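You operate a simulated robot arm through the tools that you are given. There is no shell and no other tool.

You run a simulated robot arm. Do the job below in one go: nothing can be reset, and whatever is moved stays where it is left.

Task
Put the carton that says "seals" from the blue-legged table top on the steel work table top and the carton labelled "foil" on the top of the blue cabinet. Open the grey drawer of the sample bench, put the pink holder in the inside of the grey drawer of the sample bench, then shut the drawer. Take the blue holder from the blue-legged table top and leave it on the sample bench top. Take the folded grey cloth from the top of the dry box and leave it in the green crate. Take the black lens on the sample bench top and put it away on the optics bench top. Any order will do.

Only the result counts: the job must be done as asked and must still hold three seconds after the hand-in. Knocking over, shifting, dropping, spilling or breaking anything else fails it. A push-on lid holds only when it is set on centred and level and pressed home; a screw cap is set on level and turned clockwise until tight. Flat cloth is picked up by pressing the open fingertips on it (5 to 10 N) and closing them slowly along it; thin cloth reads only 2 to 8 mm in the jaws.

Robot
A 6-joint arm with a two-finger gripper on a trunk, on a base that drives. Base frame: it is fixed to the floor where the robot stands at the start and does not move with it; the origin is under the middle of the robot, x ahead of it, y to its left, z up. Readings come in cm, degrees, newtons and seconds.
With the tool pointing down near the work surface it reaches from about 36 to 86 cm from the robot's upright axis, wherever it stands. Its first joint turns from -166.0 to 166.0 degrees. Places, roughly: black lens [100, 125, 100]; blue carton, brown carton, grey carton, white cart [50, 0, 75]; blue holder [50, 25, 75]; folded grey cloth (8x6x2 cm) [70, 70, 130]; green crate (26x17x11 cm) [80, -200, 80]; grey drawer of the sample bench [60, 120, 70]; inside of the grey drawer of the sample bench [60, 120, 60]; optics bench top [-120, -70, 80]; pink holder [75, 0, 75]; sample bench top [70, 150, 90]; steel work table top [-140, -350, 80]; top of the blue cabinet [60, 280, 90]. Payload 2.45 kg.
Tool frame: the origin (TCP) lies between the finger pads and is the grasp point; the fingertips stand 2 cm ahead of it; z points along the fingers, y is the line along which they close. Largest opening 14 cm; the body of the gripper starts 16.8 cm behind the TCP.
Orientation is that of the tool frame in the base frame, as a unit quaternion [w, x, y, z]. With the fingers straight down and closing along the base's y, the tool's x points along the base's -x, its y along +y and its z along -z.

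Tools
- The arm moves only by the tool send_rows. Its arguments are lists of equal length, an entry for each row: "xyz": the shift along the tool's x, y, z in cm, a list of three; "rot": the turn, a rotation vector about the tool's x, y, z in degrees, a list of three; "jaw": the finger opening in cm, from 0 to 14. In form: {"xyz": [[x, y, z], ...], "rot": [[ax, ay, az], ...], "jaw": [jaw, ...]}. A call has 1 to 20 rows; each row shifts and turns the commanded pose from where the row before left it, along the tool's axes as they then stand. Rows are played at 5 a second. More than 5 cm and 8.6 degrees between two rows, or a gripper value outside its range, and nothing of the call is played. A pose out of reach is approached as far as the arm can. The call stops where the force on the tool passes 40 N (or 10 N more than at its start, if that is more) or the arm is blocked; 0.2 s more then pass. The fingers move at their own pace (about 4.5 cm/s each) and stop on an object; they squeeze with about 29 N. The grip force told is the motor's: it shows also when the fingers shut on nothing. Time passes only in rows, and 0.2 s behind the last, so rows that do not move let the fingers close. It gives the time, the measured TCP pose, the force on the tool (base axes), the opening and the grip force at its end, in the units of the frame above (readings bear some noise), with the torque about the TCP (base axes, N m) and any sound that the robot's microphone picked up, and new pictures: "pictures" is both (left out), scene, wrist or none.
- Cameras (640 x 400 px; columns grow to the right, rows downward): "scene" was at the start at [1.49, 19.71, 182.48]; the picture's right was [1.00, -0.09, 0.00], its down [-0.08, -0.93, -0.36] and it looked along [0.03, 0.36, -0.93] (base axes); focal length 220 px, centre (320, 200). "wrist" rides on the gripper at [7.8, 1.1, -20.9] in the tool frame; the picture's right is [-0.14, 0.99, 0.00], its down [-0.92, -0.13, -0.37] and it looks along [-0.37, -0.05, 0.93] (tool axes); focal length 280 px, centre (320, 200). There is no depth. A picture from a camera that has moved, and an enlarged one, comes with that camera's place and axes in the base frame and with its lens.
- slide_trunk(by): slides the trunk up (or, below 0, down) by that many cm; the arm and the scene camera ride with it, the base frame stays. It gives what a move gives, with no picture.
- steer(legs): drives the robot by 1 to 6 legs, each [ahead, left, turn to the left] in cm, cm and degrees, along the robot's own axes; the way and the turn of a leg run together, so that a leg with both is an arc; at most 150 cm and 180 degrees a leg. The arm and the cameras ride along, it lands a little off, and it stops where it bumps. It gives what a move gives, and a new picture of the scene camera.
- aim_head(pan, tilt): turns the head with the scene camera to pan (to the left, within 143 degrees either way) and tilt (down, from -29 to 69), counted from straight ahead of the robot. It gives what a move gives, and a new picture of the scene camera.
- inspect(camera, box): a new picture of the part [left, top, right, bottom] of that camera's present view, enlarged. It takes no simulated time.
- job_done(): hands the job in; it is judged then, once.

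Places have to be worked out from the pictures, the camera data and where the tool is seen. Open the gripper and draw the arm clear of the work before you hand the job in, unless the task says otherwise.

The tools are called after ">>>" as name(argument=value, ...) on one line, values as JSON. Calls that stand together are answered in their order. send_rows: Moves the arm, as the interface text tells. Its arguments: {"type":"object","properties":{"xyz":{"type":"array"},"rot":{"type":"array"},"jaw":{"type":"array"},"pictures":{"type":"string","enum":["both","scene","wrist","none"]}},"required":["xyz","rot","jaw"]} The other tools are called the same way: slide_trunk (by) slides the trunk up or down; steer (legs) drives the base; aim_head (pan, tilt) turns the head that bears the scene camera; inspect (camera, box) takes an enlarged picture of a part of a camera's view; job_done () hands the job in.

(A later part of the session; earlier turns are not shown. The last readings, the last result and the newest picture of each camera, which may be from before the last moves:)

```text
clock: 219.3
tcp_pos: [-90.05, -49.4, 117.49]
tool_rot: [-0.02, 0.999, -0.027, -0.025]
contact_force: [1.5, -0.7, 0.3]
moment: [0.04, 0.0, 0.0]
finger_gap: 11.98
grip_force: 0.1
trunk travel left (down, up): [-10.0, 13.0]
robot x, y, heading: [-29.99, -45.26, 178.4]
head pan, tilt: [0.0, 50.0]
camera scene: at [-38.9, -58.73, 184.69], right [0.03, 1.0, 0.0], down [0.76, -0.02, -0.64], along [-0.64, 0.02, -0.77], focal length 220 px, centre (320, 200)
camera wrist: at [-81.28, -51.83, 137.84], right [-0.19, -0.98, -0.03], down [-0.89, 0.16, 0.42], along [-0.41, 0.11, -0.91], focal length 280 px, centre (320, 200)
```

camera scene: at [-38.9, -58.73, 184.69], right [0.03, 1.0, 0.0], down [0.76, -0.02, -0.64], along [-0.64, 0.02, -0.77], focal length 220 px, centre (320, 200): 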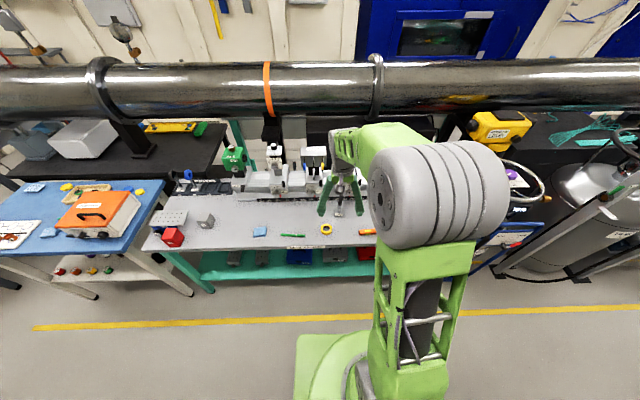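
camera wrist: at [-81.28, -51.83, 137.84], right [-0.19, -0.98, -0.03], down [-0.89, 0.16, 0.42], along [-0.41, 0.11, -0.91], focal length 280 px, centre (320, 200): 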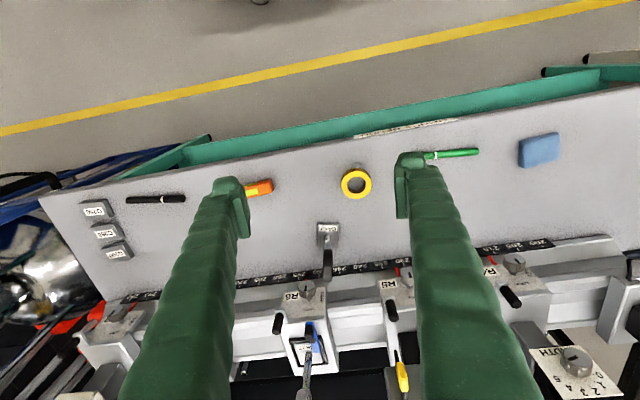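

The wrist view confirms the lens standing on the bench. I level the tool's small residual tilt, then turn the robot back to face the blue-legged table and drive up to it for the SEALS carton.

>>> send_rows(xyz=[[0, 0, 0], [3, 0, -2]], rot=[[-2.35, 2.8, -1.5], [0, 0, 0]], jaw=[12, 12], pictures="none")

>>> steer(legs=[[0, 0, 90], [0, 0, 91.6], [0, 42, 0], [26, 0, 0]])

>>> inspect(camera="wrist", box=[0, 0, 640, 400])

```text
clock: 219.9
tcp_pos: [-86.97, -49.56, 119.7]
tool_rot: [0.001, 1.0, -0.014, -0.001]
contact_force: [-0.1, 0.4, 0.0]
moment: [-0.02, 0.08, 0.01]
finger_gap: 12.0
grip_force: 0.1
trunk travel left (down, up): [-10.0, 13.0]
robot x, y, heading: [-29.62, -44.92, 178.4]
head pan, tilt: [0.0, 50.0]
```

```text
clock: 233.4
tcp_pos: [52.57, 4.5, 119.42]
tool_rot: [0.0, -0.008, 1.0, 0.001]
contact_force: [0.3, 0.1, 0.5]
moment: [-0.02, 0.09, 0.01]
finger_gap: 11.97
grip_force: 0.1
trunk travel left (down, up): [-10.0, 13.0]
robot x, y, heading: [-4.96, -2.32, 0.4]
head pan, tilt: [0.0, 50.0]
camera scene: at [4.07, 11.83, 184.66], right [0.01, -1.0, 0.0], down [-0.77, -0.01, -0.64], along [0.64, 0.01, -0.77], focal length 220 px, centre (320, 200)
```

scene: 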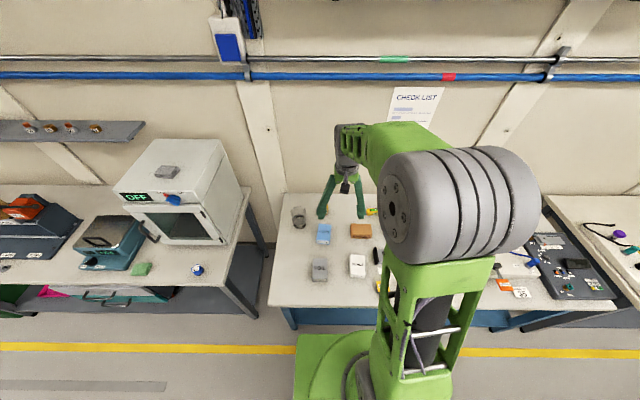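

```text
1.00 times, centred on (320, 200) of wrist (not enlarged: the box is as wide or as high as the picture)
camera zoom: at [44.74, 5.34, 140.33], right [0.12, 0.99, 0.0], down [0.92, -0.11, 0.37], along [0.37, -0.04, -0.93], focal length 280 px, centre (320, 200)
```

zoom: 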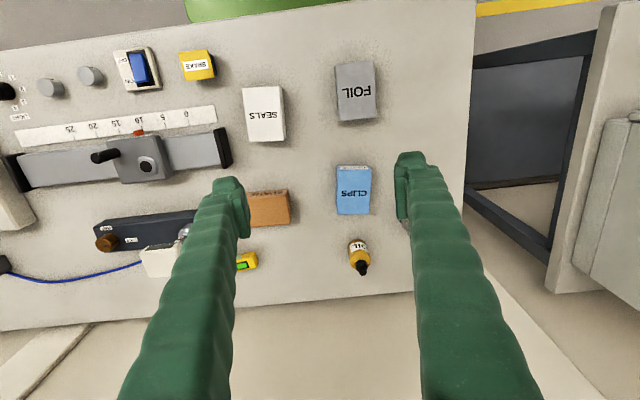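

The SEALS carton shows at about (48, -6). I enlarge it to judge its orientation and size.

>>> inspect(camera="wrist", box=[220, 70, 310, 160])

>>> inspect(camera="wrist", box=[310, 50, 400, 140])

```text
4.44 times, centred on (265, 115) of wrist
camera zoom: at [44.74, 5.34, 140.33], right [0.12, 0.99, 0.0], down [0.92, -0.11, 0.37], along [0.37, -0.04, -0.93], focal length 1246 px, centre (564, 578)
```

zoom: 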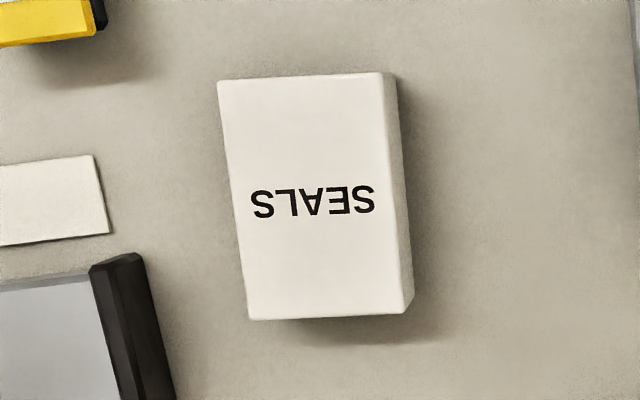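

```text
4.44 times, centred on (355, 95) of wrist
camera zoom: at [44.74, 5.34, 140.33], right [0.12, 0.99, 0.0], down [0.92, -0.11, 0.37], along [0.37, -0.04, -0.93], focal length 1246 px, centre (164, 667)
```

zoom: 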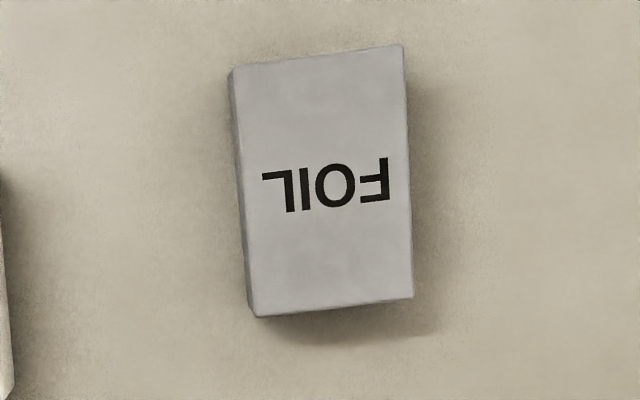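

SEALS measures about 6.6 × 9.7 cm, centred near (48.2, -5.7) and turned about -4°. I align the gripper and descend over it.

>>> send_rows(xyz=[[0.6, -1.4, 2.0], [0.6, -1.5, 3.5], [0.6, -1.5, 3.5], [0.6, -1.5, 3.5], [0.6, -1.5, 3.5], [0.6, -1.5, 3.5], [0.3, -1.1, 3.5], [0, 0, 0]], rot=[[0, 0, 5.1], [0, 0, 0], [0, 0, 0], [0, 0, 0], [0, 0, 0], [0, 0, 0], [0, 0, 0], [0, 0, 0]], jaw=[9.8, 9.8, 9.8, 9.8, 9.8, 9.8, 9.8, 9.8], pictures="wrist")

```text
clock: 235.2
tcp_pos: [47.99, -5.52, 96.55]
tool_rot: [0.0, 0.037, 0.999, 0.001]
contact_force: [0.0, 0.4, -0.4]
moment: [0.02, 0.0, 0.05]
finger_gap: 9.79
grip_force: 0.1
trunk travel left (down, up): [-10.0, 13.0]
robot x, y, heading: [-4.46, -2.67, 0.7]
head pan, tilt: [0.0, 50.0]
camera wrist: at [40.28, -3.91, 117.55], right [0.21, 0.98, 0.0], down [0.91, -0.19, 0.37], along [0.36, -0.08, -0.93], focal length 280 px, centre (320, 200)
```

wrist: 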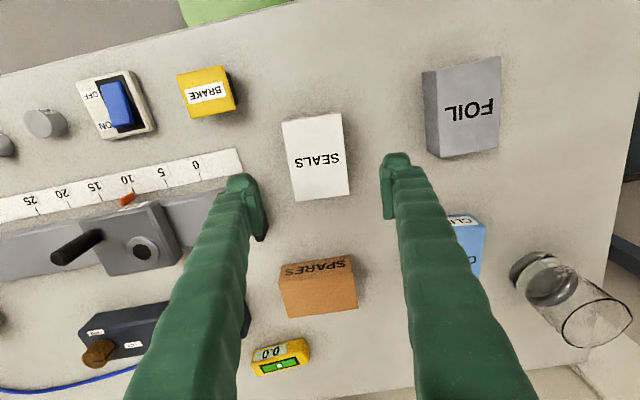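

The carton is centred under the open fingers and the neighbouring rail end is clear. I descend to mid-height of the box, close, and lift gently.

>>> send_rows(xyz=[[0.3, -0.1, 3], [0.2, -0.1, 3], [0, 0, 3], [0, 0, 2.5], [0, 0, 1.5], [0, 0, 0.4], [0, 0, 0], [0, 0, 0], [0, 0, 0], [0, 0, 0], [0, 0, 0], [0, 0, 0], [0, 0, 0]], rot=[[0, 0, 0], [0, 0, 0], [0, 0, 0], [0, 0, 0], [0, 0, 0], [0, 0, 0], [0, 0, 0], [0, 0, 0], [0, 0, 0], [0, 0, 0], [0, 0, 0], [0, 0, 0], [0, 0, 0]], jaw=[9.8, 9.8, 9.8, 9.8, 9.8, 9.8, 9.8, 8.5, 7.5, 6.5, 5, 3, 3], pictures="wrist")

```text
clock: 238.0
tcp_pos: [47.52, -5.37, 83.13]
tool_rot: [-0.001, 0.038, 0.999, 0.001]
contact_force: [0.0, 0.4, 3.7]
moment: [0.07, -0.19, -0.01]
finger_gap: 7.07
grip_force: 28.9
trunk travel left (down, up): [-10.0, 13.0]
robot x, y, heading: [-4.68, -2.38, 0.8]
head pan, tilt: [0.0, 50.0]
camera wrist: at [39.77, -3.8, 104.06], right [0.21, 0.98, 0.0], down [0.91, -0.19, 0.37], along [0.36, -0.08, -0.93], focal length 280 px, centre (320, 200)
```

wrist: 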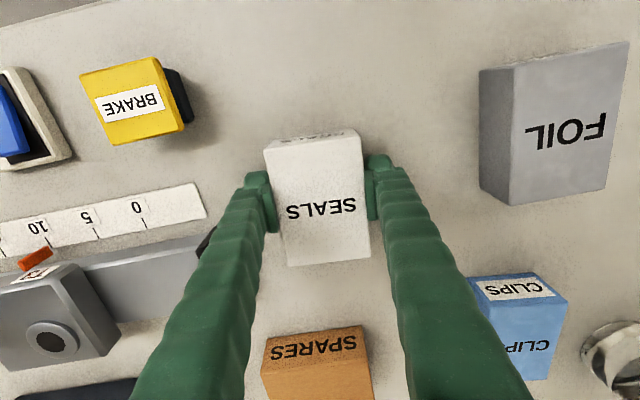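

The jaws hold SEALS at 7.07 cm. I lift it slowly and check the force and picture.

>>> send_rows(xyz=[[0, 0, -0.2], [0, 0, -0.3], [0, 0, -0.4], [0, 0, -0.5], [0, 0, -0.7], [0, 0, -0.9], [0, 0, -1.2], [0, 0, -1.5], [0, 0, -1.8], [0, 0, -2], [0, 0, -2], [0, 0, -2], [0, 0, -2], [0, 0, -2], [0, 0, -2], [0, 0, -2], [0, 0, -2], [0, 0, -2], [0, 0, -1.2], [0, 0, -0.5]], rot=[[0, 0, 0], [0, 0, 0], [0, 0, 0], [0, 0, 0], [0, 0, 0], [0, 0, 0], [0, 0, 0], [0, 0, 0], [0, 0, 0], [0, 0, 0], [0, 0, 0], [0, 0, 0], [0, 0, 0], [0, 0, 0], [0, 0, 0], [0, 0, 0], [0, 0, 0], [0, 0, 0], [0, 0, 0], [0, 0, 0]], jaw=[3, 3, 3, 3, 3, 3, 3, 3, 3, 3, 3, 3, 3, 3, 3, 3, 3, 3, 3, 3], pictures="both")

```text
clock: 242.2
tcp_pos: [47.32, -5.48, 110.16]
tool_rot: [0.0, 0.036, 0.999, 0.0]
contact_force: [-0.2, 0.3, -0.5]
moment: [-0.01, 0.03, -0.01]
finger_gap: 7.03
grip_force: 29.0
trunk travel left (down, up): [-10.0, 13.0]
robot x, y, heading: [-4.56, -2.52, 0.6]
head pan, tilt: [0.0, 50.0]
camera scene: at [3.95, 11.83, 184.67], right [0.01, -1.0, 0.0], down [-0.77, -0.01, -0.64], along [0.64, 0.01, -0.77], focal length 220 px, centre (320, 200)
camera wrist: at [39.69, -3.9, 131.15], right [0.21, 0.98, 0.0], down [0.91, -0.19, 0.37], along [0.36, -0.08, -0.93], focal length 280 px, centre (320, 200)
```

scene: 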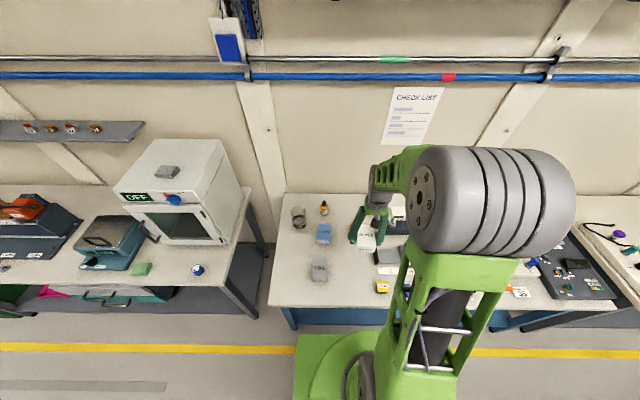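
wrist: 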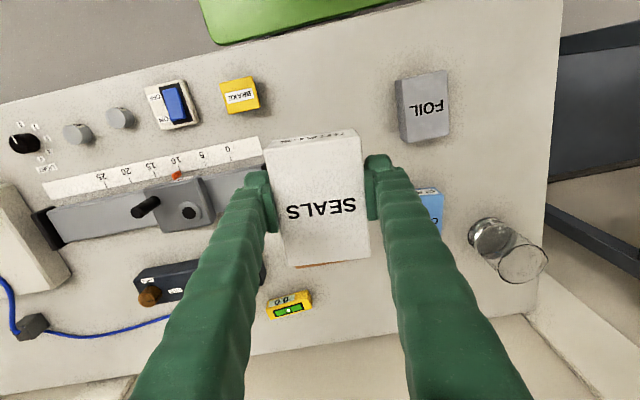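

SEALS is held securely at z=110. I back away from the table and drive along the aisle toward the steel work table.

>>> steer(legs=[[-30, 0, -0.7], [0, -150, 0], [0, -120, 0]])

>>> aim_head(pan=-130, tilt=40)

```text
clock: 267.5
tcp_pos: [13.94, -277.09, 110.37]
tool_rot: [0.0, 0.047, 0.999, 0.001]
contact_force: [0.5, -0.5, -0.1]
moment: [0.0, -0.02, -0.04]
finger_gap: 7.02
grip_force: 29.4
trunk travel left (down, up): [-10.0, 13.0]
robot x, y, heading: [-37.73, -272.54, -0.7]
head pan, tilt: [0.0, 50.0]
camera scene: at [-29.03, -258.62, 184.67], right [-0.01, -1.0, 0.0], down [-0.77, 0.01, -0.64], along [0.64, -0.01, -0.77], focal length 220 px, centre (320, 200)
```

scene: 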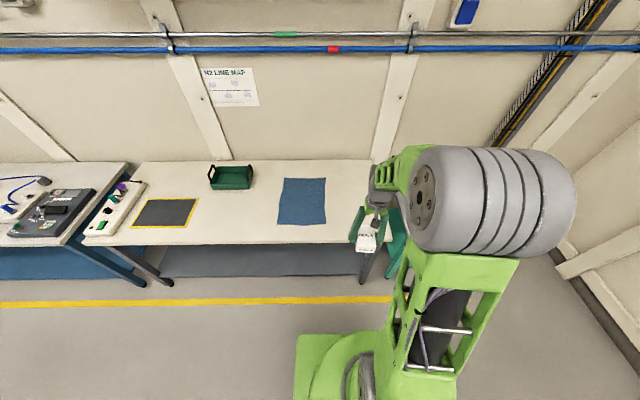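

```text
clock: 269.6
tcp_pos: [14.03, -277.07, 110.3]
tool_rot: [0.001, 0.049, 0.999, 0.002]
contact_force: [0.3, 0.1, -0.3]
moment: [0.0, 0.02, 0.01]
finger_gap: 7.0
grip_force: 29.7
trunk travel left (down, up): [-10.0, 13.0]
robot x, y, heading: [-38.05, -272.77, -0.8]
head pan, tilt: [-130.0, 40.0]
camera scene: at [-42.28, -264.94, 186.09], right [-0.76, 0.65, 0.0], down [0.42, 0.49, -0.77], along [-0.5, -0.58, -0.64], focal length 220 px, centre (320, 200)
```

scene: 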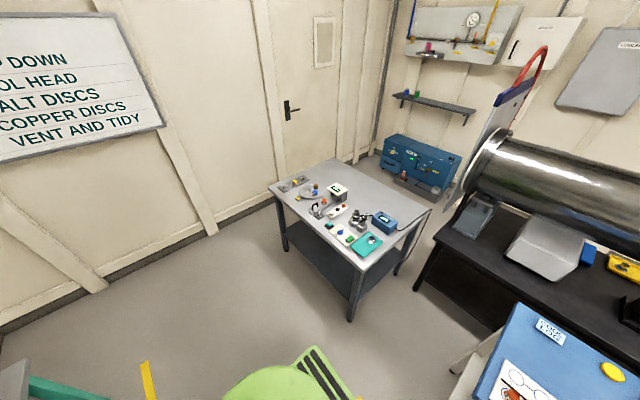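

The steel work table is in view with an instrument cluster on it. I zoom in to find its free area.

>>> inspect(camera="scene", box=[250, 140, 450, 330])

```text
2.11 times, centred on (350, 235) of scene
camera zoom: at [-42.28, -264.94, 186.09], right [-0.76, 0.65, 0.0], down [0.42, 0.49, -0.77], along [-0.5, -0.58, -0.64], focal length 462 px, centre (257, 126)
```

zoom: 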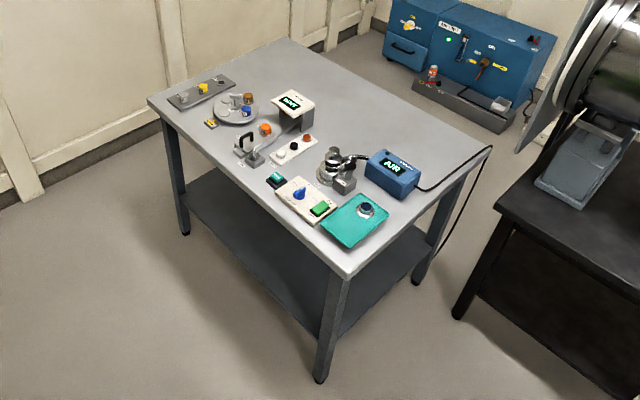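

The table spans about x -177…-104, y -400…-300 with its back half empty; a good spot is near (-147, -335). I turn around in place and strafe to face that spot.

>>> steer(legs=[[0, 0, -90], [0, 0, -89.2], [0, 62, 0]])

>>> aim_head(pan=20, tilt=45)

>>> inspect(camera="wrist", box=[0, 0, 640, 400])

```text
clock: 283.2
tcp_pos: [-90.96, -330.75, 110.35]
tool_rot: [0.0, 0.999, -0.049, 0.0]
contact_force: [0.6, 0.2, 0.2]
moment: [0.05, -0.01, -0.03]
finger_gap: 6.98
grip_force: 28.5
trunk travel left (down, up): [-10.0, 13.0]
robot x, y, heading: [-39.4, -335.2, 179.1]
head pan, tilt: [-130.0, 40.0]
camera scene: at [-34.81, -342.73, 186.09], right [0.76, -0.66, 0.0], down [-0.42, -0.49, -0.77], along [0.5, 0.58, -0.64], focal length 220 px, centre (320, 200)
```

scene: 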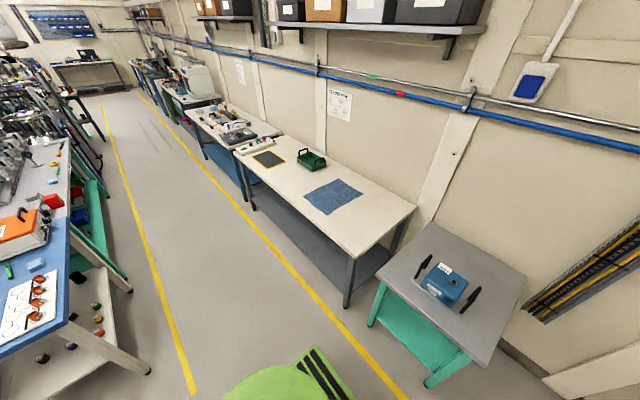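

```text
clock: 285.6
tcp_pos: [-91.04, -330.74, 110.23]
tool_rot: [0.001, 0.999, -0.05, 0.0]
contact_force: [0.4, 0.1, -0.6]
moment: [-0.03, 0.01, 0.0]
finger_gap: 6.99
grip_force: 28.9
trunk travel left (down, up): [-10.0, 13.0]
robot x, y, heading: [-39.15, -334.9, 179.4]
head pan, tilt: [20.0, 45.0]
camera scene: at [-48.06, -351.78, 185.36], right [-0.33, 0.95, 0.0], down [0.67, 0.23, -0.71], along [-0.67, -0.23, -0.71], focal length 220 px, centre (320, 200)
```

scene: 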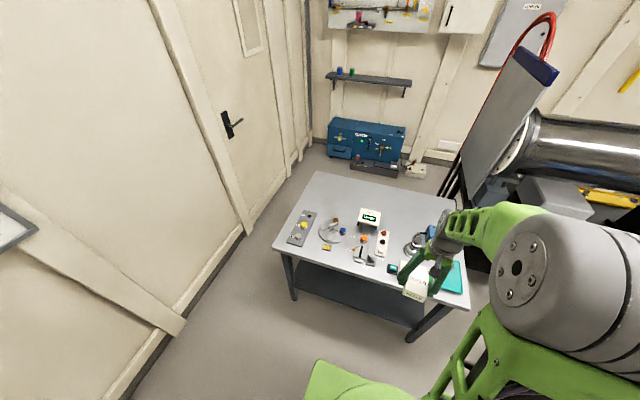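

```text
1.00 times, centred on (320, 200) of wrist (not enlarged: the box is as wide or as high as the picture)
camera zoom: at [-83.3, -332.7, 131.13], right [-0.24, -0.97, 0.0], down [-0.9, 0.22, 0.37], along [-0.36, 0.09, -0.93], focal length 280 px, centre (320, 200)
```

zoom: 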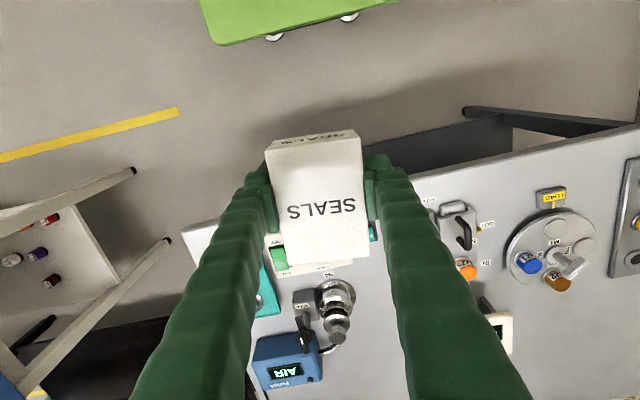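

The steel table lies ahead with the instruments along its front. I drive ahead 28 cm, keeping the carton high above them.

>>> steer(legs=[[28, 0, 0]])

>>> inspect(camera="wrist", box=[0, 0, 640, 400])

```text
clock: 287.5
tcp_pos: [-118.53, -330.31, 110.33]
tool_rot: [-0.001, 0.999, -0.051, 0.001]
contact_force: [-1.2, -0.2, -1.7]
moment: [-0.01, -0.05, 0.01]
finger_gap: 6.99
grip_force: 29.3
trunk travel left (down, up): [-10.0, 13.0]
robot x, y, heading: [-66.86, -334.56, 178.8]
head pan, tilt: [20.0, 45.0]
camera scene: at [-75.63, -351.31, 185.35], right [-0.33, 0.95, 0.0], down [0.67, 0.23, -0.71], along [-0.67, -0.23, -0.71], focal length 220 px, centre (320, 200)
```

scene: 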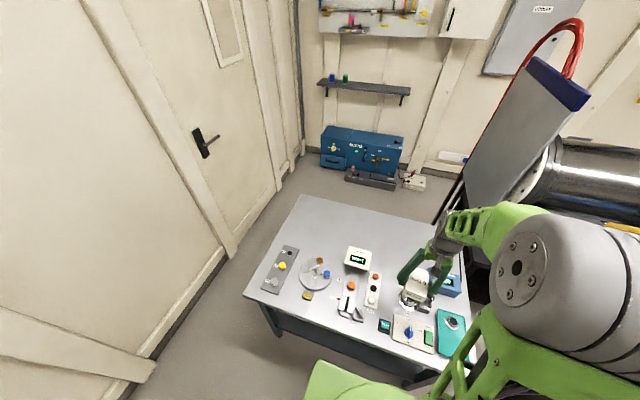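

```text
1.00 times, centred on (320, 200) of wrist (not enlarged: the box is as wide or as high as the picture)
camera zoom: at [-110.8, -332.17, 131.1], right [-0.24, -0.97, 0.0], down [-0.9, 0.22, 0.37], along [-0.36, 0.09, -0.93], focal length 280 px, centre (320, 200)
```

zoom: 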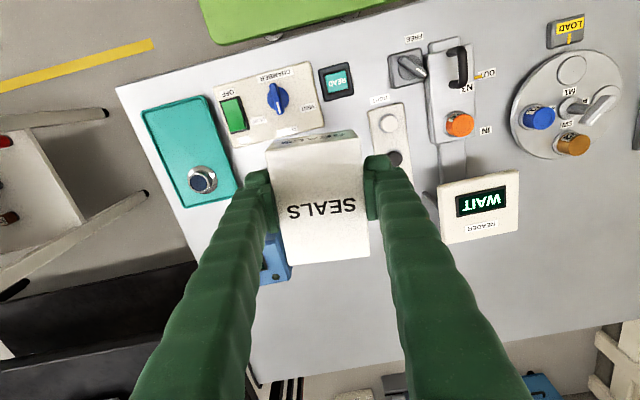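

The free area is behind the AIR box and READER. I move the carton over (-147.5, -336) at the same height.

>>> send_rows(xyz=[[-1.0, 0.3, 0], [-2.0, 0.6, 0], [-2.8, 0.85, 0], [-2.8, 0.85, 0], [-2.8, 0.85, 0], [-2.8, 0.85, 0], [-2.8, 0.85, 0], [-2.8, 0.85, 0], [-2.8, 0.85, 0], [-2.8, 0.85, 0], [-2.0, 0.6, 0], [-1.0, 0.3, 0], [0, 0, 0]], rot=[[0, 0, 0], [0, 0, 0], [0, 0, 0], [0, 0, 0], [0, 0, 0], [0, 0, 0], [0, 0, 0], [0, 0, 0], [0, 0, 0], [0, 0, 0], [0, 0, 0], [0, 0, 0], [0, 0, 0]], jaw=[3, 3, 3, 3, 3, 3, 3, 3, 3, 3, 3, 3, 3], pictures="both")

```text
clock: 290.3
tcp_pos: [-147.49, -336.0, 110.34]
tool_rot: [0.0, 0.999, -0.05, 0.0]
contact_force: [-0.2, -0.9, -1.0]
moment: [0.0, -0.05, 0.02]
finger_gap: 6.98
grip_force: 29.2
trunk travel left (down, up): [-10.0, 13.0]
robot x, y, heading: [-66.27, -334.98, 178.9]
head pan, tilt: [20.0, 45.0]
camera scene: at [-75.5, -351.31, 185.37], right [-0.33, 0.95, 0.0], down [0.67, 0.23, -0.71], along [-0.67, -0.23, -0.71], focal length 220 px, centre (320, 200)
camera wrist: at [-139.87, -337.92, 131.17], right [-0.24, -0.97, 0.0], down [-0.9, 0.22, 0.37], along [-0.36, 0.09, -0.93], focal length 280 px, centre (320, 200)
```

scene: 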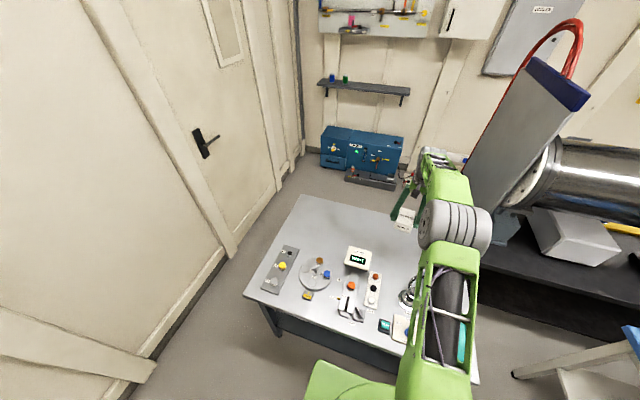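
wrist: 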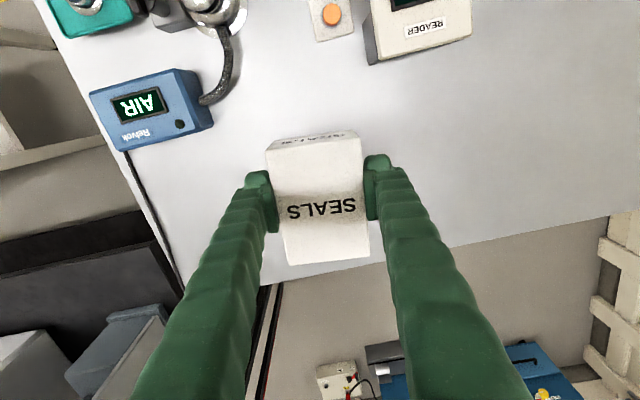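

The landing spot below is clear, between the AIR box and the back edge. I lower to about z=91 and then in small steps.

>>> send_rows(xyz=[[0, 0, 1], [0, 0, 2], [0, 0, 2.5], [0, 0, 2.5], [0, 0, 2.5], [0, 0, 2.5], [0, 0, 2.5], [0, 0, 1.5], [0, 0, 1.0], [0, 0, 0.5], [0, 0, 0]], rot=[[0, 0, 0], [0, 0, 0], [0, 0, 0], [0, 0, 0], [0, 0, 0], [0, 0, 0], [0, 0, 0], [0, 0, 0], [0, 0, 0], [0, 0, 0], [0, 0, 0]], jaw=[3, 3, 3, 3, 3, 3, 3, 3, 3, 3, 3], pictures="wrist")

>>> send_rows(xyz=[[0, 0, 0.4], [0, 0, 0.4], [0, 0, 0.4], [0, 0, 0.4], [0, 0, 0.3], [0, 0, 0.3], [0, 0, 0.3], [0, 0, 0.3], [0, 0, 0.3], [0, 0, 0.3], [0, 0, 0.3], [0, 0, 0.3], [0, 0, 0.3], [0, 0, 0.3], [0, 0, 0.3], [0, 0, 0.3]], rot=[[0, 0, 0], [0, 0, 0], [0, 0, 0], [0, 0, 0], [0, 0, 0], [0, 0, 0], [0, 0, 0], [0, 0, 0], [0, 0, 0], [0, 0, 0], [0, 0, 0], [0, 0, 0], [0, 0, 0], [0, 0, 0], [0, 0, 0], [0, 0, 0]], jaw=[3, 3, 3, 3, 3, 3, 3, 3, 3, 3, 3, 3, 3, 3, 3, 3], pictures="wrist")

```text
clock: 292.7
tcp_pos: [-147.68, -336.01, 91.89]
tool_rot: [0.0, 0.999, -0.05, 0.0]
contact_force: [0.5, 0.3, -1.0]
moment: [-0.03, 0.0, -0.01]
finger_gap: 6.96
grip_force: 28.7
trunk travel left (down, up): [-10.0, 13.0]
robot x, y, heading: [-66.6, -334.86, 179.1]
head pan, tilt: [20.0, 45.0]
camera wrist: at [-139.92, -337.93, 112.67], right [-0.24, -0.97, 0.0], down [-0.9, 0.22, 0.37], along [-0.36, 0.09, -0.93], focal length 280 px, centre (320, 200)
```

wrist: 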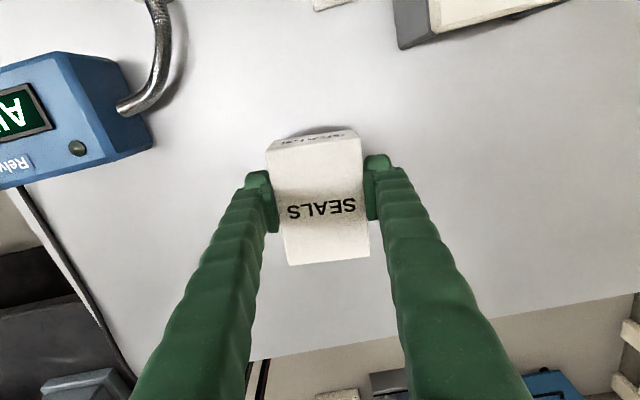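

```text
clock: 296.1
tcp_pos: [-147.45, -336.11, 86.53]
tool_rot: [-0.001, 0.999, -0.05, 0.0]
contact_force: [0.4, -0.3, -0.9]
moment: [0.01, -0.01, 0.01]
finger_gap: 6.97
grip_force: 28.6
trunk travel left (down, up): [-10.0, 13.0]
robot x, y, heading: [-66.61, -334.74, 178.9]
head pan, tilt: [20.0, 45.0]
camera wrist: at [-139.84, -337.87, 107.36], right [-0.24, -0.97, 0.0], down [-0.9, 0.22, 0.37], along [-0.36, 0.09, -0.93], focal length 280 px, centre (320, 200)
```

wrist: 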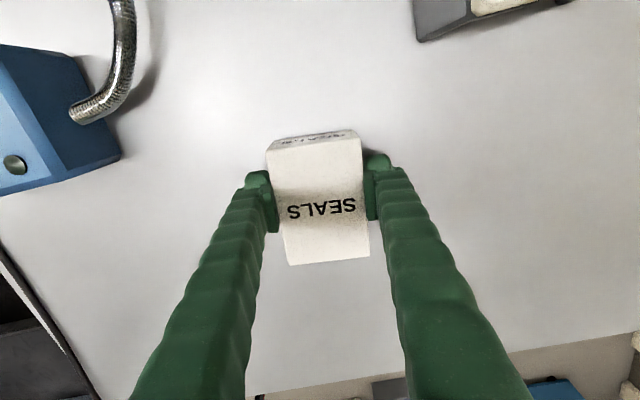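

Still no contact at z=86.5 and the area around is clear. I keep lowering in 0.3 cm steps.

>>> send_rows(xyz=[[0, 0, 0.3], [0, 0, 0.3], [0, 0, 0.3], [0, 0, 0.3], [0, 0, 0.3], [0, 0, 0.3], [0, 0, 0.3], [0, 0, 0.3], [0, 0, 0.3], [0, 0, 0.3], [0, 0, 0.3], [0, 0, 0.3], [0, 0, 0.3], [0, 0, 0.3], [0, 0, 0.3], [0, 0, 0.3]], rot=[[0, 0, 0], [0, 0, 0], [0, 0, 0], [0, 0, 0], [0, 0, 0], [0, 0, 0], [0, 0, 0], [0, 0, 0], [0, 0, 0], [0, 0, 0], [0, 0, 0], [0, 0, 0], [0, 0, 0], [0, 0, 0], [0, 0, 0], [0, 0, 0]], jaw=[3, 3, 3, 3, 3, 3, 3, 3, 3, 3, 3, 3, 3, 3, 3, 3], pictures="wrist")

```text
clock: 298.5
tcp_pos: [-147.75, -335.95, 83.85]
tool_rot: [0.001, 0.999, -0.051, -0.004]
contact_force: [1.5, -0.6, 11.2]
moment: [0.11, -0.42, -0.01]
finger_gap: 7.42
grip_force: 29.5
trunk travel left (down, up): [-10.0, 13.0]
robot x, y, heading: [-66.91, -334.52, 179.1]
head pan, tilt: [20.0, 45.0]
stopped in row 11: the force on the tool passed its limit at 66 N (the readings are from after the stop); the commanded pose is now the measured one
camera wrist: at [-139.92, -337.88, 104.65], right [-0.24, -0.97, 0.0], down [-0.9, 0.22, 0.38], along [-0.36, 0.09, -0.93], focal length 280 px, centre (320, 200)
```

wrist: 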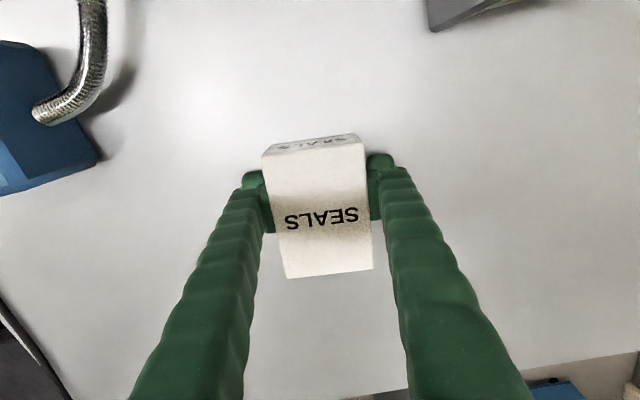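

The carton is down on the table at TCP z≈83.9. I ease up a touch, open the jaws, and rise straight up.

>>> send_rows(xyz=[[0, 0, -0.15], [0, 0, 0], [0, 0, 0], [0, 0, 0], [0, 0, 0], [0, 0, -1], [0, 0, -2.5], [0, 0, -4], [0, 0, -4.5], [0, 0, -4.5], [0, 0, -4.5], [0, 0, -4.5]], rot=[[0, 0, 0], [0, 0, 0], [0, 0, 0], [0, 0, 0], [0, 0, 0], [0, 0, 0], [0, 0, 0], [0, 0, 0], [0, 0, 0], [0, 0, 0], [0, 0, 0], [0, 0, 0]], jaw=[5, 8, 10, 10.5, 10.5, 10.5, 10.5, 10.5, 10.5, 10.5, 10.5, 10.5], pictures="both")

```text
clock: 301.1
tcp_pos: [-147.67, -335.86, 109.3]
tool_rot: [0.001, 0.999, -0.051, -0.002]
contact_force: [-0.1, -0.6, -0.1]
moment: [-0.01, 0.03, -0.01]
finger_gap: 10.51
grip_force: 0.2
trunk travel left (down, up): [-10.0, 13.0]
robot x, y, heading: [-66.68, -334.96, 179.2]
head pan, tilt: [20.0, 45.0]
camera scene: at [-75.43, -351.3, 185.37], right [-0.33, 0.95, 0.0], down [0.67, 0.23, -0.71], along [-0.67, -0.23, -0.71], focal length 220 px, centre (320, 200)
camera wrist: at [-139.89, -337.76, 130.11], right [-0.24, -0.97, 0.0], down [-0.9, 0.22, 0.37], along [-0.36, 0.09, -0.93], focal length 280 px, centre (320, 200)
```

scene: 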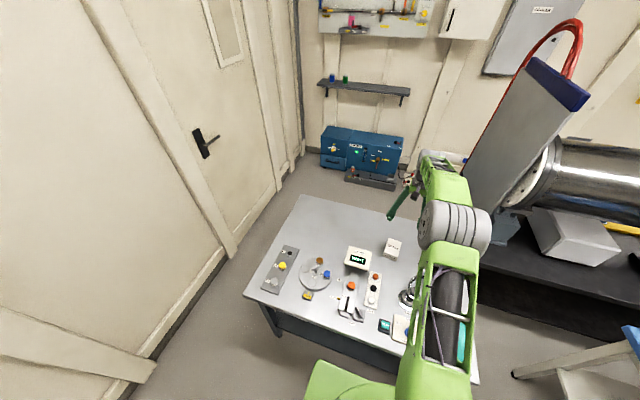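
wrist: 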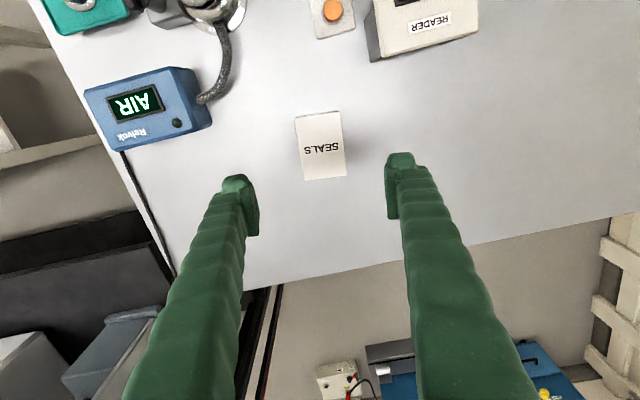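

SEALS stands on the steel table. I draw the arm back over the instruments at height, then drive back to the blue-legged table for FOIL.

>>> send_rows(xyz=[[2, 0, -2], [4.5, -1, -2], [4.5, -1, -1], [4.5, -1, 0], [4.5, -1, 0], [4.5, -1, 0], [3, 0, 0]], rot=[[0, 0, 0], [0, 0, 0], [0, 0, 0], [0, 0, 0], [0, 0, 0], [0, 0, 0], [0, 0, -5.1]], jaw=[10, 10, 10, 10, 10, 10, 10], pictures="none")

>>> steer(legs=[[-30, 0, 0], [0, -60, 0], [0, 0, 90], [0, 0, 91], [0, 140, 0], [0, 135, 0]])

```text
refused: row 2 steps farther than a row can; nothing moved
```

```text
clock: 339.9
tcp_pos: [33.68, 4.46, 109.2]
tool_rot: [0.002, 0.021, 1.0, 0.0]
contact_force: [0.0, -0.3, 0.1]
moment: [-0.01, 0.0, -0.03]
finger_gap: 10.49
grip_force: 0.0
trunk travel left (down, up): [-10.0, 13.0]
robot x, y, heading: [-47.22, -1.62, 2.1]
head pan, tilt: [20.0, 45.0]
camera scene: at [-39.39, 15.94, 185.36], right [0.38, -0.92, 0.0], down [-0.65, -0.27, -0.71], along [0.65, 0.27, -0.71], focal length 220 px, centre (320, 200)
```

scene: 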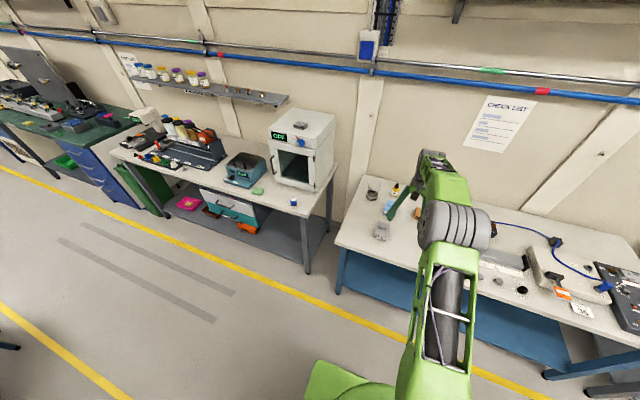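

The arm rows were refused for step size, so the drive happened with the arm still extended; the sweep stayed at z≈107, above everything, and nothing was touched. I now draw the arm in properly and straighten its yaw.

>>> send_rows(xyz=[[3, 0, -1], [4, 0, -1], [4, 0, -1], [4, 0, 0], [4, 0, 0], [4, 0, 0], [3, 0, 0]], rot=[[0, 0, 0], [0, 0, 0], [0, 0, 0], [0, 0, 0], [0, 0, 0], [0, 0, 0], [0, 0, -2.4]], jaw=[10, 10, 10, 10, 10, 10, 10], pictures="scene")

>>> inspect(camera="scene", box=[330, 160, 640, 350])

```text
clock: 341.5
tcp_pos: [7.64, 5.66, 112.14]
tool_rot: [0.003, 0.0, 1.0, 0.0]
contact_force: [-0.2, -0.4, 0.2]
moment: [0.02, 0.0, 0.03]
finger_gap: 9.98
grip_force: 0.1
trunk travel left (down, up): [-10.0, 13.0]
robot x, y, heading: [-47.12, -1.38, 2.1]
head pan, tilt: [20.0, 45.0]
camera scene: at [-39.47, 15.94, 185.37], right [0.38, -0.92, 0.0], down [-0.65, -0.27, -0.71], along [0.65, 0.27, -0.71], focal length 220 px, centre (320, 200)
```

scene: 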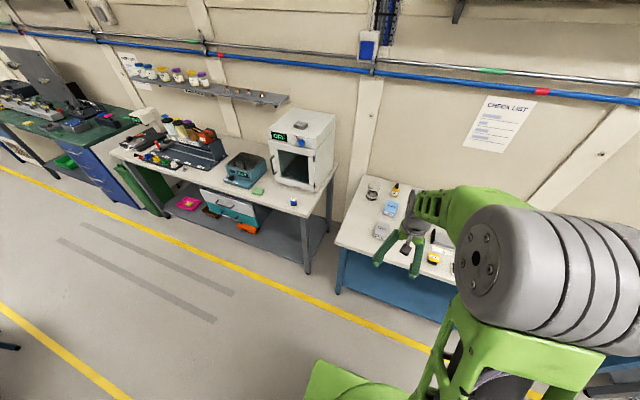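

```text
2.06 times, centred on (485, 255) of scene
camera zoom: at [-39.47, 15.94, 185.37], right [0.38, -0.92, 0.0], down [-0.65, -0.27, -0.71], along [0.65, 0.27, -0.71], focal length 453 px, centre (-21, 86)
```

zoom: 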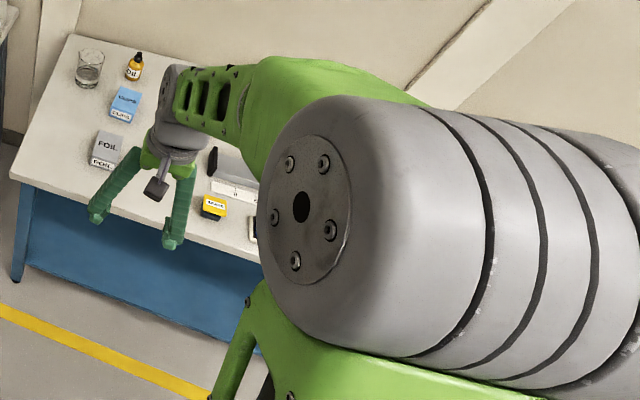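

All items on the table look undisturbed. I drive forward to the table, straightening the heading, to pick FOIL.

>>> steer(legs=[[40, 4, -2.1]])

>>> inspect(camera="wrist", box=[0, 0, 640, 400])

```text
clock: 344.0
tcp_pos: [47.25, 8.34, 111.97]
tool_rot: [0.002, 0.019, 1.0, 0.0]
contact_force: [1.1, -0.1, -0.9]
moment: [-0.03, 0.04, -0.01]
finger_gap: 10.01
grip_force: 0.0
trunk travel left (down, up): [-10.0, 13.0]
robot x, y, heading: [-8.02, 3.79, -0.0]
head pan, tilt: [20.0, 45.0]
camera scene: at [0.7, 20.43, 185.36], right [0.34, -0.94, 0.0], down [-0.66, -0.24, -0.71], along [0.66, 0.24, -0.71], focal length 220 px, centre (320, 200)
```

scene: 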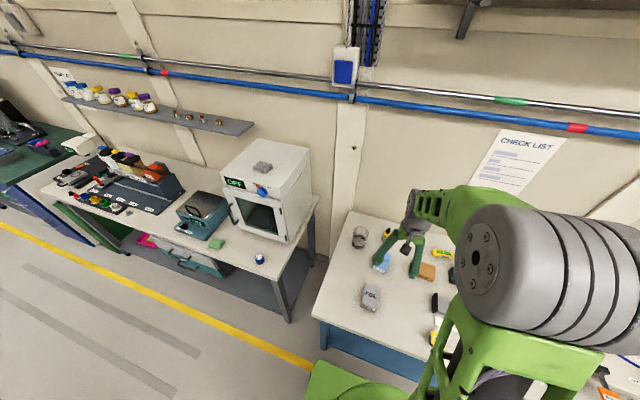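

```text
1.00 times, centred on (320, 200) of wrist (not enlarged: the box is as wide or as high as the picture)
camera zoom: at [39.41, 9.63, 132.95], right [0.18, 0.98, 0.0], down [0.91, -0.16, 0.37], along [0.37, -0.06, -0.93], focal length 280 px, centre (320, 200)
```

zoom: 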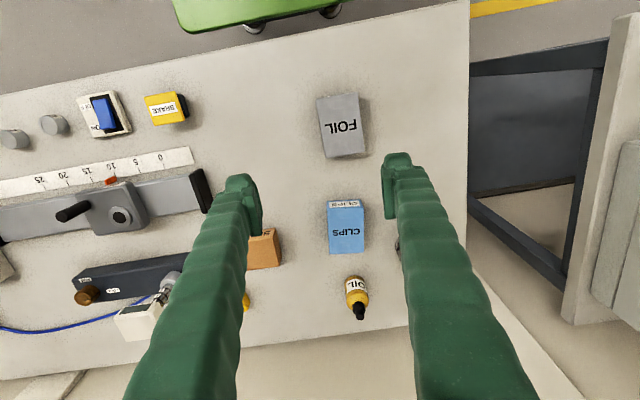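

FOIL shows at about (46.0, 11.9). I align the yaw and descend above it.

>>> send_rows(xyz=[[0.3, 0.9, 3], [0.3, 0.9, 3.5], [0.3, 0.9, 3.5], [0.2, 0.7, 3.5], [0, 0, 3], [0, 0, 0]], rot=[[0, 0, -2.2], [0, 0, 0], [0, 0, 0], [0, 0, 0], [0, 0, 0], [0, 0, 0]], jaw=[10, 10, 10, 10, 10, 10], pictures="wrist")

>>> inspect(camera="wrist", box=[220, 90, 440, 250])

```text
clock: 345.4
tcp_pos: [46.18, 11.78, 95.75]
tool_rot: [0.001, 0.0, 1.0, 0.001]
contact_force: [-1.0, -0.4, 0.3]
moment: [0.02, 0.02, 0.01]
finger_gap: 10.0
grip_force: 0.1
trunk travel left (down, up): [-10.0, 13.0]
robot x, y, heading: [-7.97, 3.39, 0.2]
head pan, tilt: [20.0, 45.0]
camera wrist: at [38.37, 12.72, 116.52], right [0.14, 0.99, 0.0], down [0.92, -0.13, 0.37], along [0.37, -0.05, -0.93], focal length 280 px, centre (320, 200)
```

wrist: 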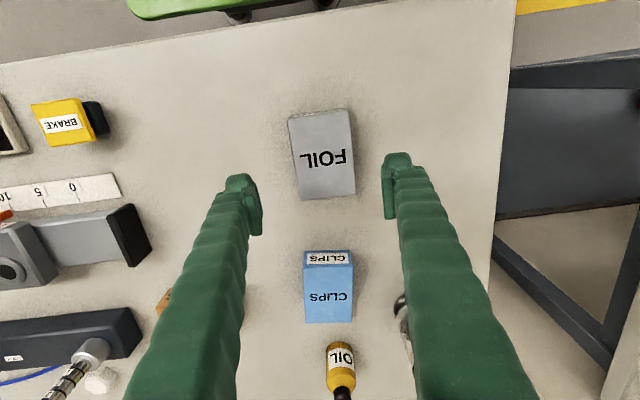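

```text
2.50 times, centred on (330, 170) of wrist
camera zoom: at [38.37, 12.72, 116.52], right [0.14, 0.99, 0.0], down [0.92, -0.13, 0.37], along [0.37, -0.05, -0.93], focal length 701 px, centre (295, 275)
```

zoom: 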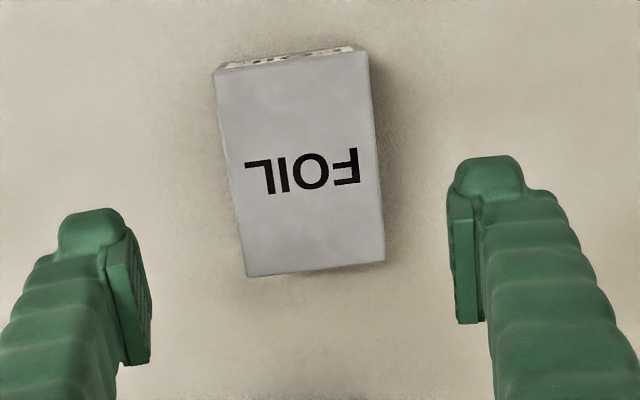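

FOIL's centre is at about (45.4, 12.1). I correct slightly, descend to mid-height and close.

>>> send_rows(xyz=[[0.3, 0.15, 3], [0.3, 0.15, 3], [0, 0, 3], [0, 0, 2.3], [0, 0, 1.2], [0, 0, 0.2], [0, 0, 0], [0, 0, 0], [0, 0, 0], [0, 0, 0], [0, 0, 0], [0, 0, 0], [0, 0, 0]], rot=[[0, 0, 0], [0, 0, 0], [0, 0, 0], [0, 0, 0], [0, 0, 0], [0, 0, 0], [0, 0, 0], [0, 0, 0], [0, 0, 0], [0, 0, 0], [0, 0, 0], [0, 0, 0], [0, 0, 0]], jaw=[10, 10, 10, 10, 10, 10, 10, 8.5, 7.5, 6.5, 5, 3, 3], pictures="wrist")

>>> send_rows(xyz=[[0, 0, -0.2], [0, 0, -0.3], [0, 0, -0.4], [0, 0, -0.5], [0, 0, -0.7], [0, 0, -0.9], [0, 0, -1.2], [0, 0, -1.5], [0, 0, -1.8], [0, 0, -2], [0, 0, -2], [0, 0, -2], [0, 0, -2], [0, 0, -2], [0, 0, -2], [0, 0, -2], [0, 0, -2], [0, 0, -2], [0, 0, -1.2], [0, 0, -0.5]], rot=[[0, 0, 0], [0, 0, 0], [0, 0, 0], [0, 0, 0], [0, 0, 0], [0, 0, 0], [0, 0, 0], [0, 0, 0], [0, 0, 0], [0, 0, 0], [0, 0, 0], [0, 0, 0], [0, 0, 0], [0, 0, 0], [0, 0, 0], [0, 0, 0], [0, 0, 0], [0, 0, 0], [0, 0, 0], [0, 0, 0]], jaw=[3, 3, 3, 3, 3, 3, 3, 3, 3, 3, 3, 3, 3, 3, 3, 3, 3, 3, 3, 3], pictures="both")

```text
clock: 348.2
tcp_pos: [45.57, 12.08, 83.15]
tool_rot: [0.002, 0.001, 1.0, 0.0]
contact_force: [0.7, 0.5, 0.5]
moment: [0.0, -0.01, 0.02]
finger_gap: 7.11
grip_force: 28.8
trunk travel left (down, up): [-10.0, 13.0]
robot x, y, heading: [-7.88, 3.56, 0.1]
head pan, tilt: [20.0, 45.0]
camera wrist: at [37.82, 13.15, 103.88], right [0.14, 0.99, 0.0], down [0.92, -0.13, 0.37], along [0.37, -0.05, -0.93], focal length 280 px, centre (320, 200)
```

wrist: 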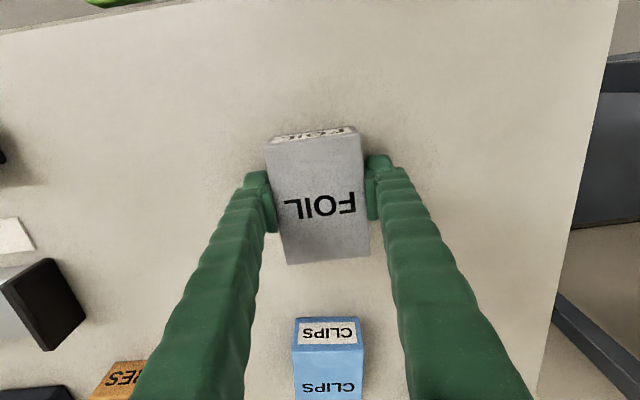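

```text
clock: 352.4
tcp_pos: [45.42, 12.07, 110.09]
tool_rot: [0.002, 0.0, 1.0, 0.0]
contact_force: [-1.1, -0.3, -1.0]
moment: [-0.01, -0.02, -0.02]
finger_gap: 7.13
grip_force: 28.8
trunk travel left (down, up): [-10.0, 13.0]
robot x, y, heading: [-8.12, 2.87, 0.3]
head pan, tilt: [20.0, 45.0]
camera scene: at [0.6, 20.42, 185.36], right [0.34, -0.94, 0.0], down [-0.66, -0.24, -0.71], along [0.66, 0.24, -0.71], focal length 220 px, centre (320, 200)
camera wrist: at [37.65, 13.11, 130.97], right [0.14, 0.99, 0.0], down [0.92, -0.13, 0.37], along [0.37, -0.05, -0.93], focal length 280 px, centre (320, 200)
```

scene: 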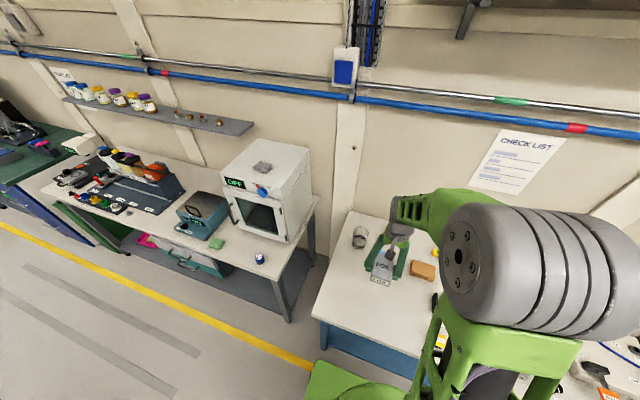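
wrist: 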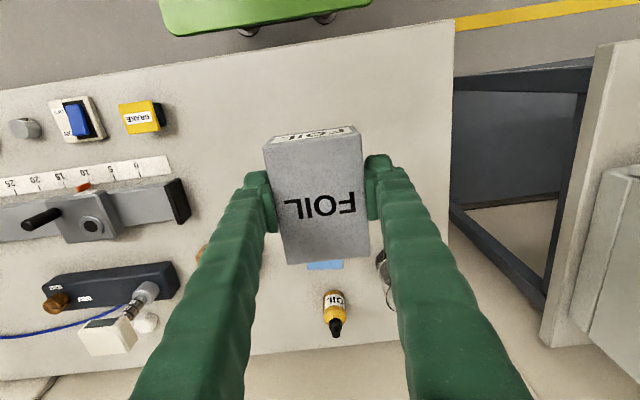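

FOIL is held at z=110. I back off and drive left along the aisle to the blue cabinet.

>>> steer(legs=[[-20, 0, -0.2], [0, 130, 0], [0, 125, 0]])

>>> aim_head(pan=30, tilt=50)

>>> inspect(camera="wrist", box=[0, 0, 640, 400])

```text
clock: 375.7
tcp_pos: [29.78, 261.49, 110.19]
tool_rot: [0.001, 0.021, 1.0, 0.0]
contact_force: [0.2, 0.5, -0.6]
moment: [-0.01, 0.0, 0.01]
finger_gap: 7.04
grip_force: 28.8
trunk travel left (down, up): [-10.0, 13.0]
robot x, y, heading: [-24.37, 254.63, -2.3]
head pan, tilt: [20.0, 45.0]
camera scene: at [-14.79, 271.57, 185.36], right [0.31, -0.95, 0.0], down [-0.67, -0.22, -0.71], along [0.67, 0.22, -0.71], focal length 220 px, centre (320, 200)
```

scene: 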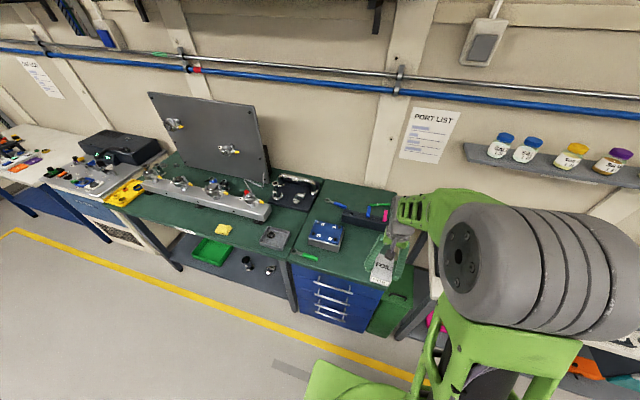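

```text
clock: 376.4
tcp_pos: [29.74, 261.49, 110.09]
tool_rot: [0.002, 0.021, 1.0, 0.0]
contact_force: [0.3, -0.4, -1.3]
moment: [-0.02, 0.01, -0.01]
finger_gap: 7.06
grip_force: 29.4
trunk travel left (down, up): [-10.0, 13.0]
robot x, y, heading: [-24.14, 255.09, -2.3]
head pan, tilt: [30.0, 50.0]
camera scene: at [-15.72, 272.67, 184.67], right [0.47, -0.89, 0.0], down [-0.68, -0.36, -0.64], along [0.57, 0.3, -0.77], focal length 220 px, centre (320, 200)
```

scene: 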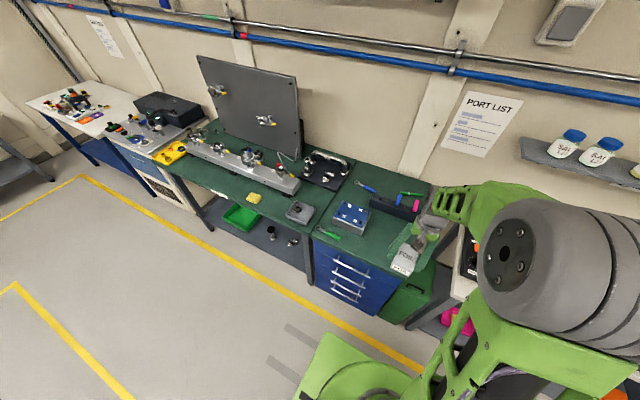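

```text
1.00 times, centred on (320, 200) of wrist (not enlarged: the box is as wide or as high as the picture)
camera zoom: at [21.94, 262.76, 130.95], right [0.18, 0.98, 0.0], down [0.91, -0.17, 0.37], along [0.37, -0.07, -0.93], focal length 280 px, centre (320, 200)
```

zoom: 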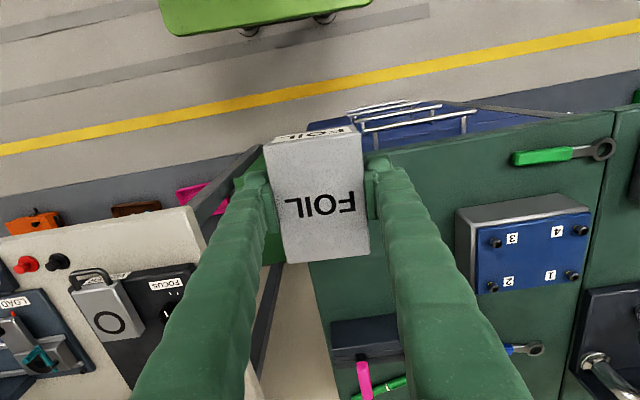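

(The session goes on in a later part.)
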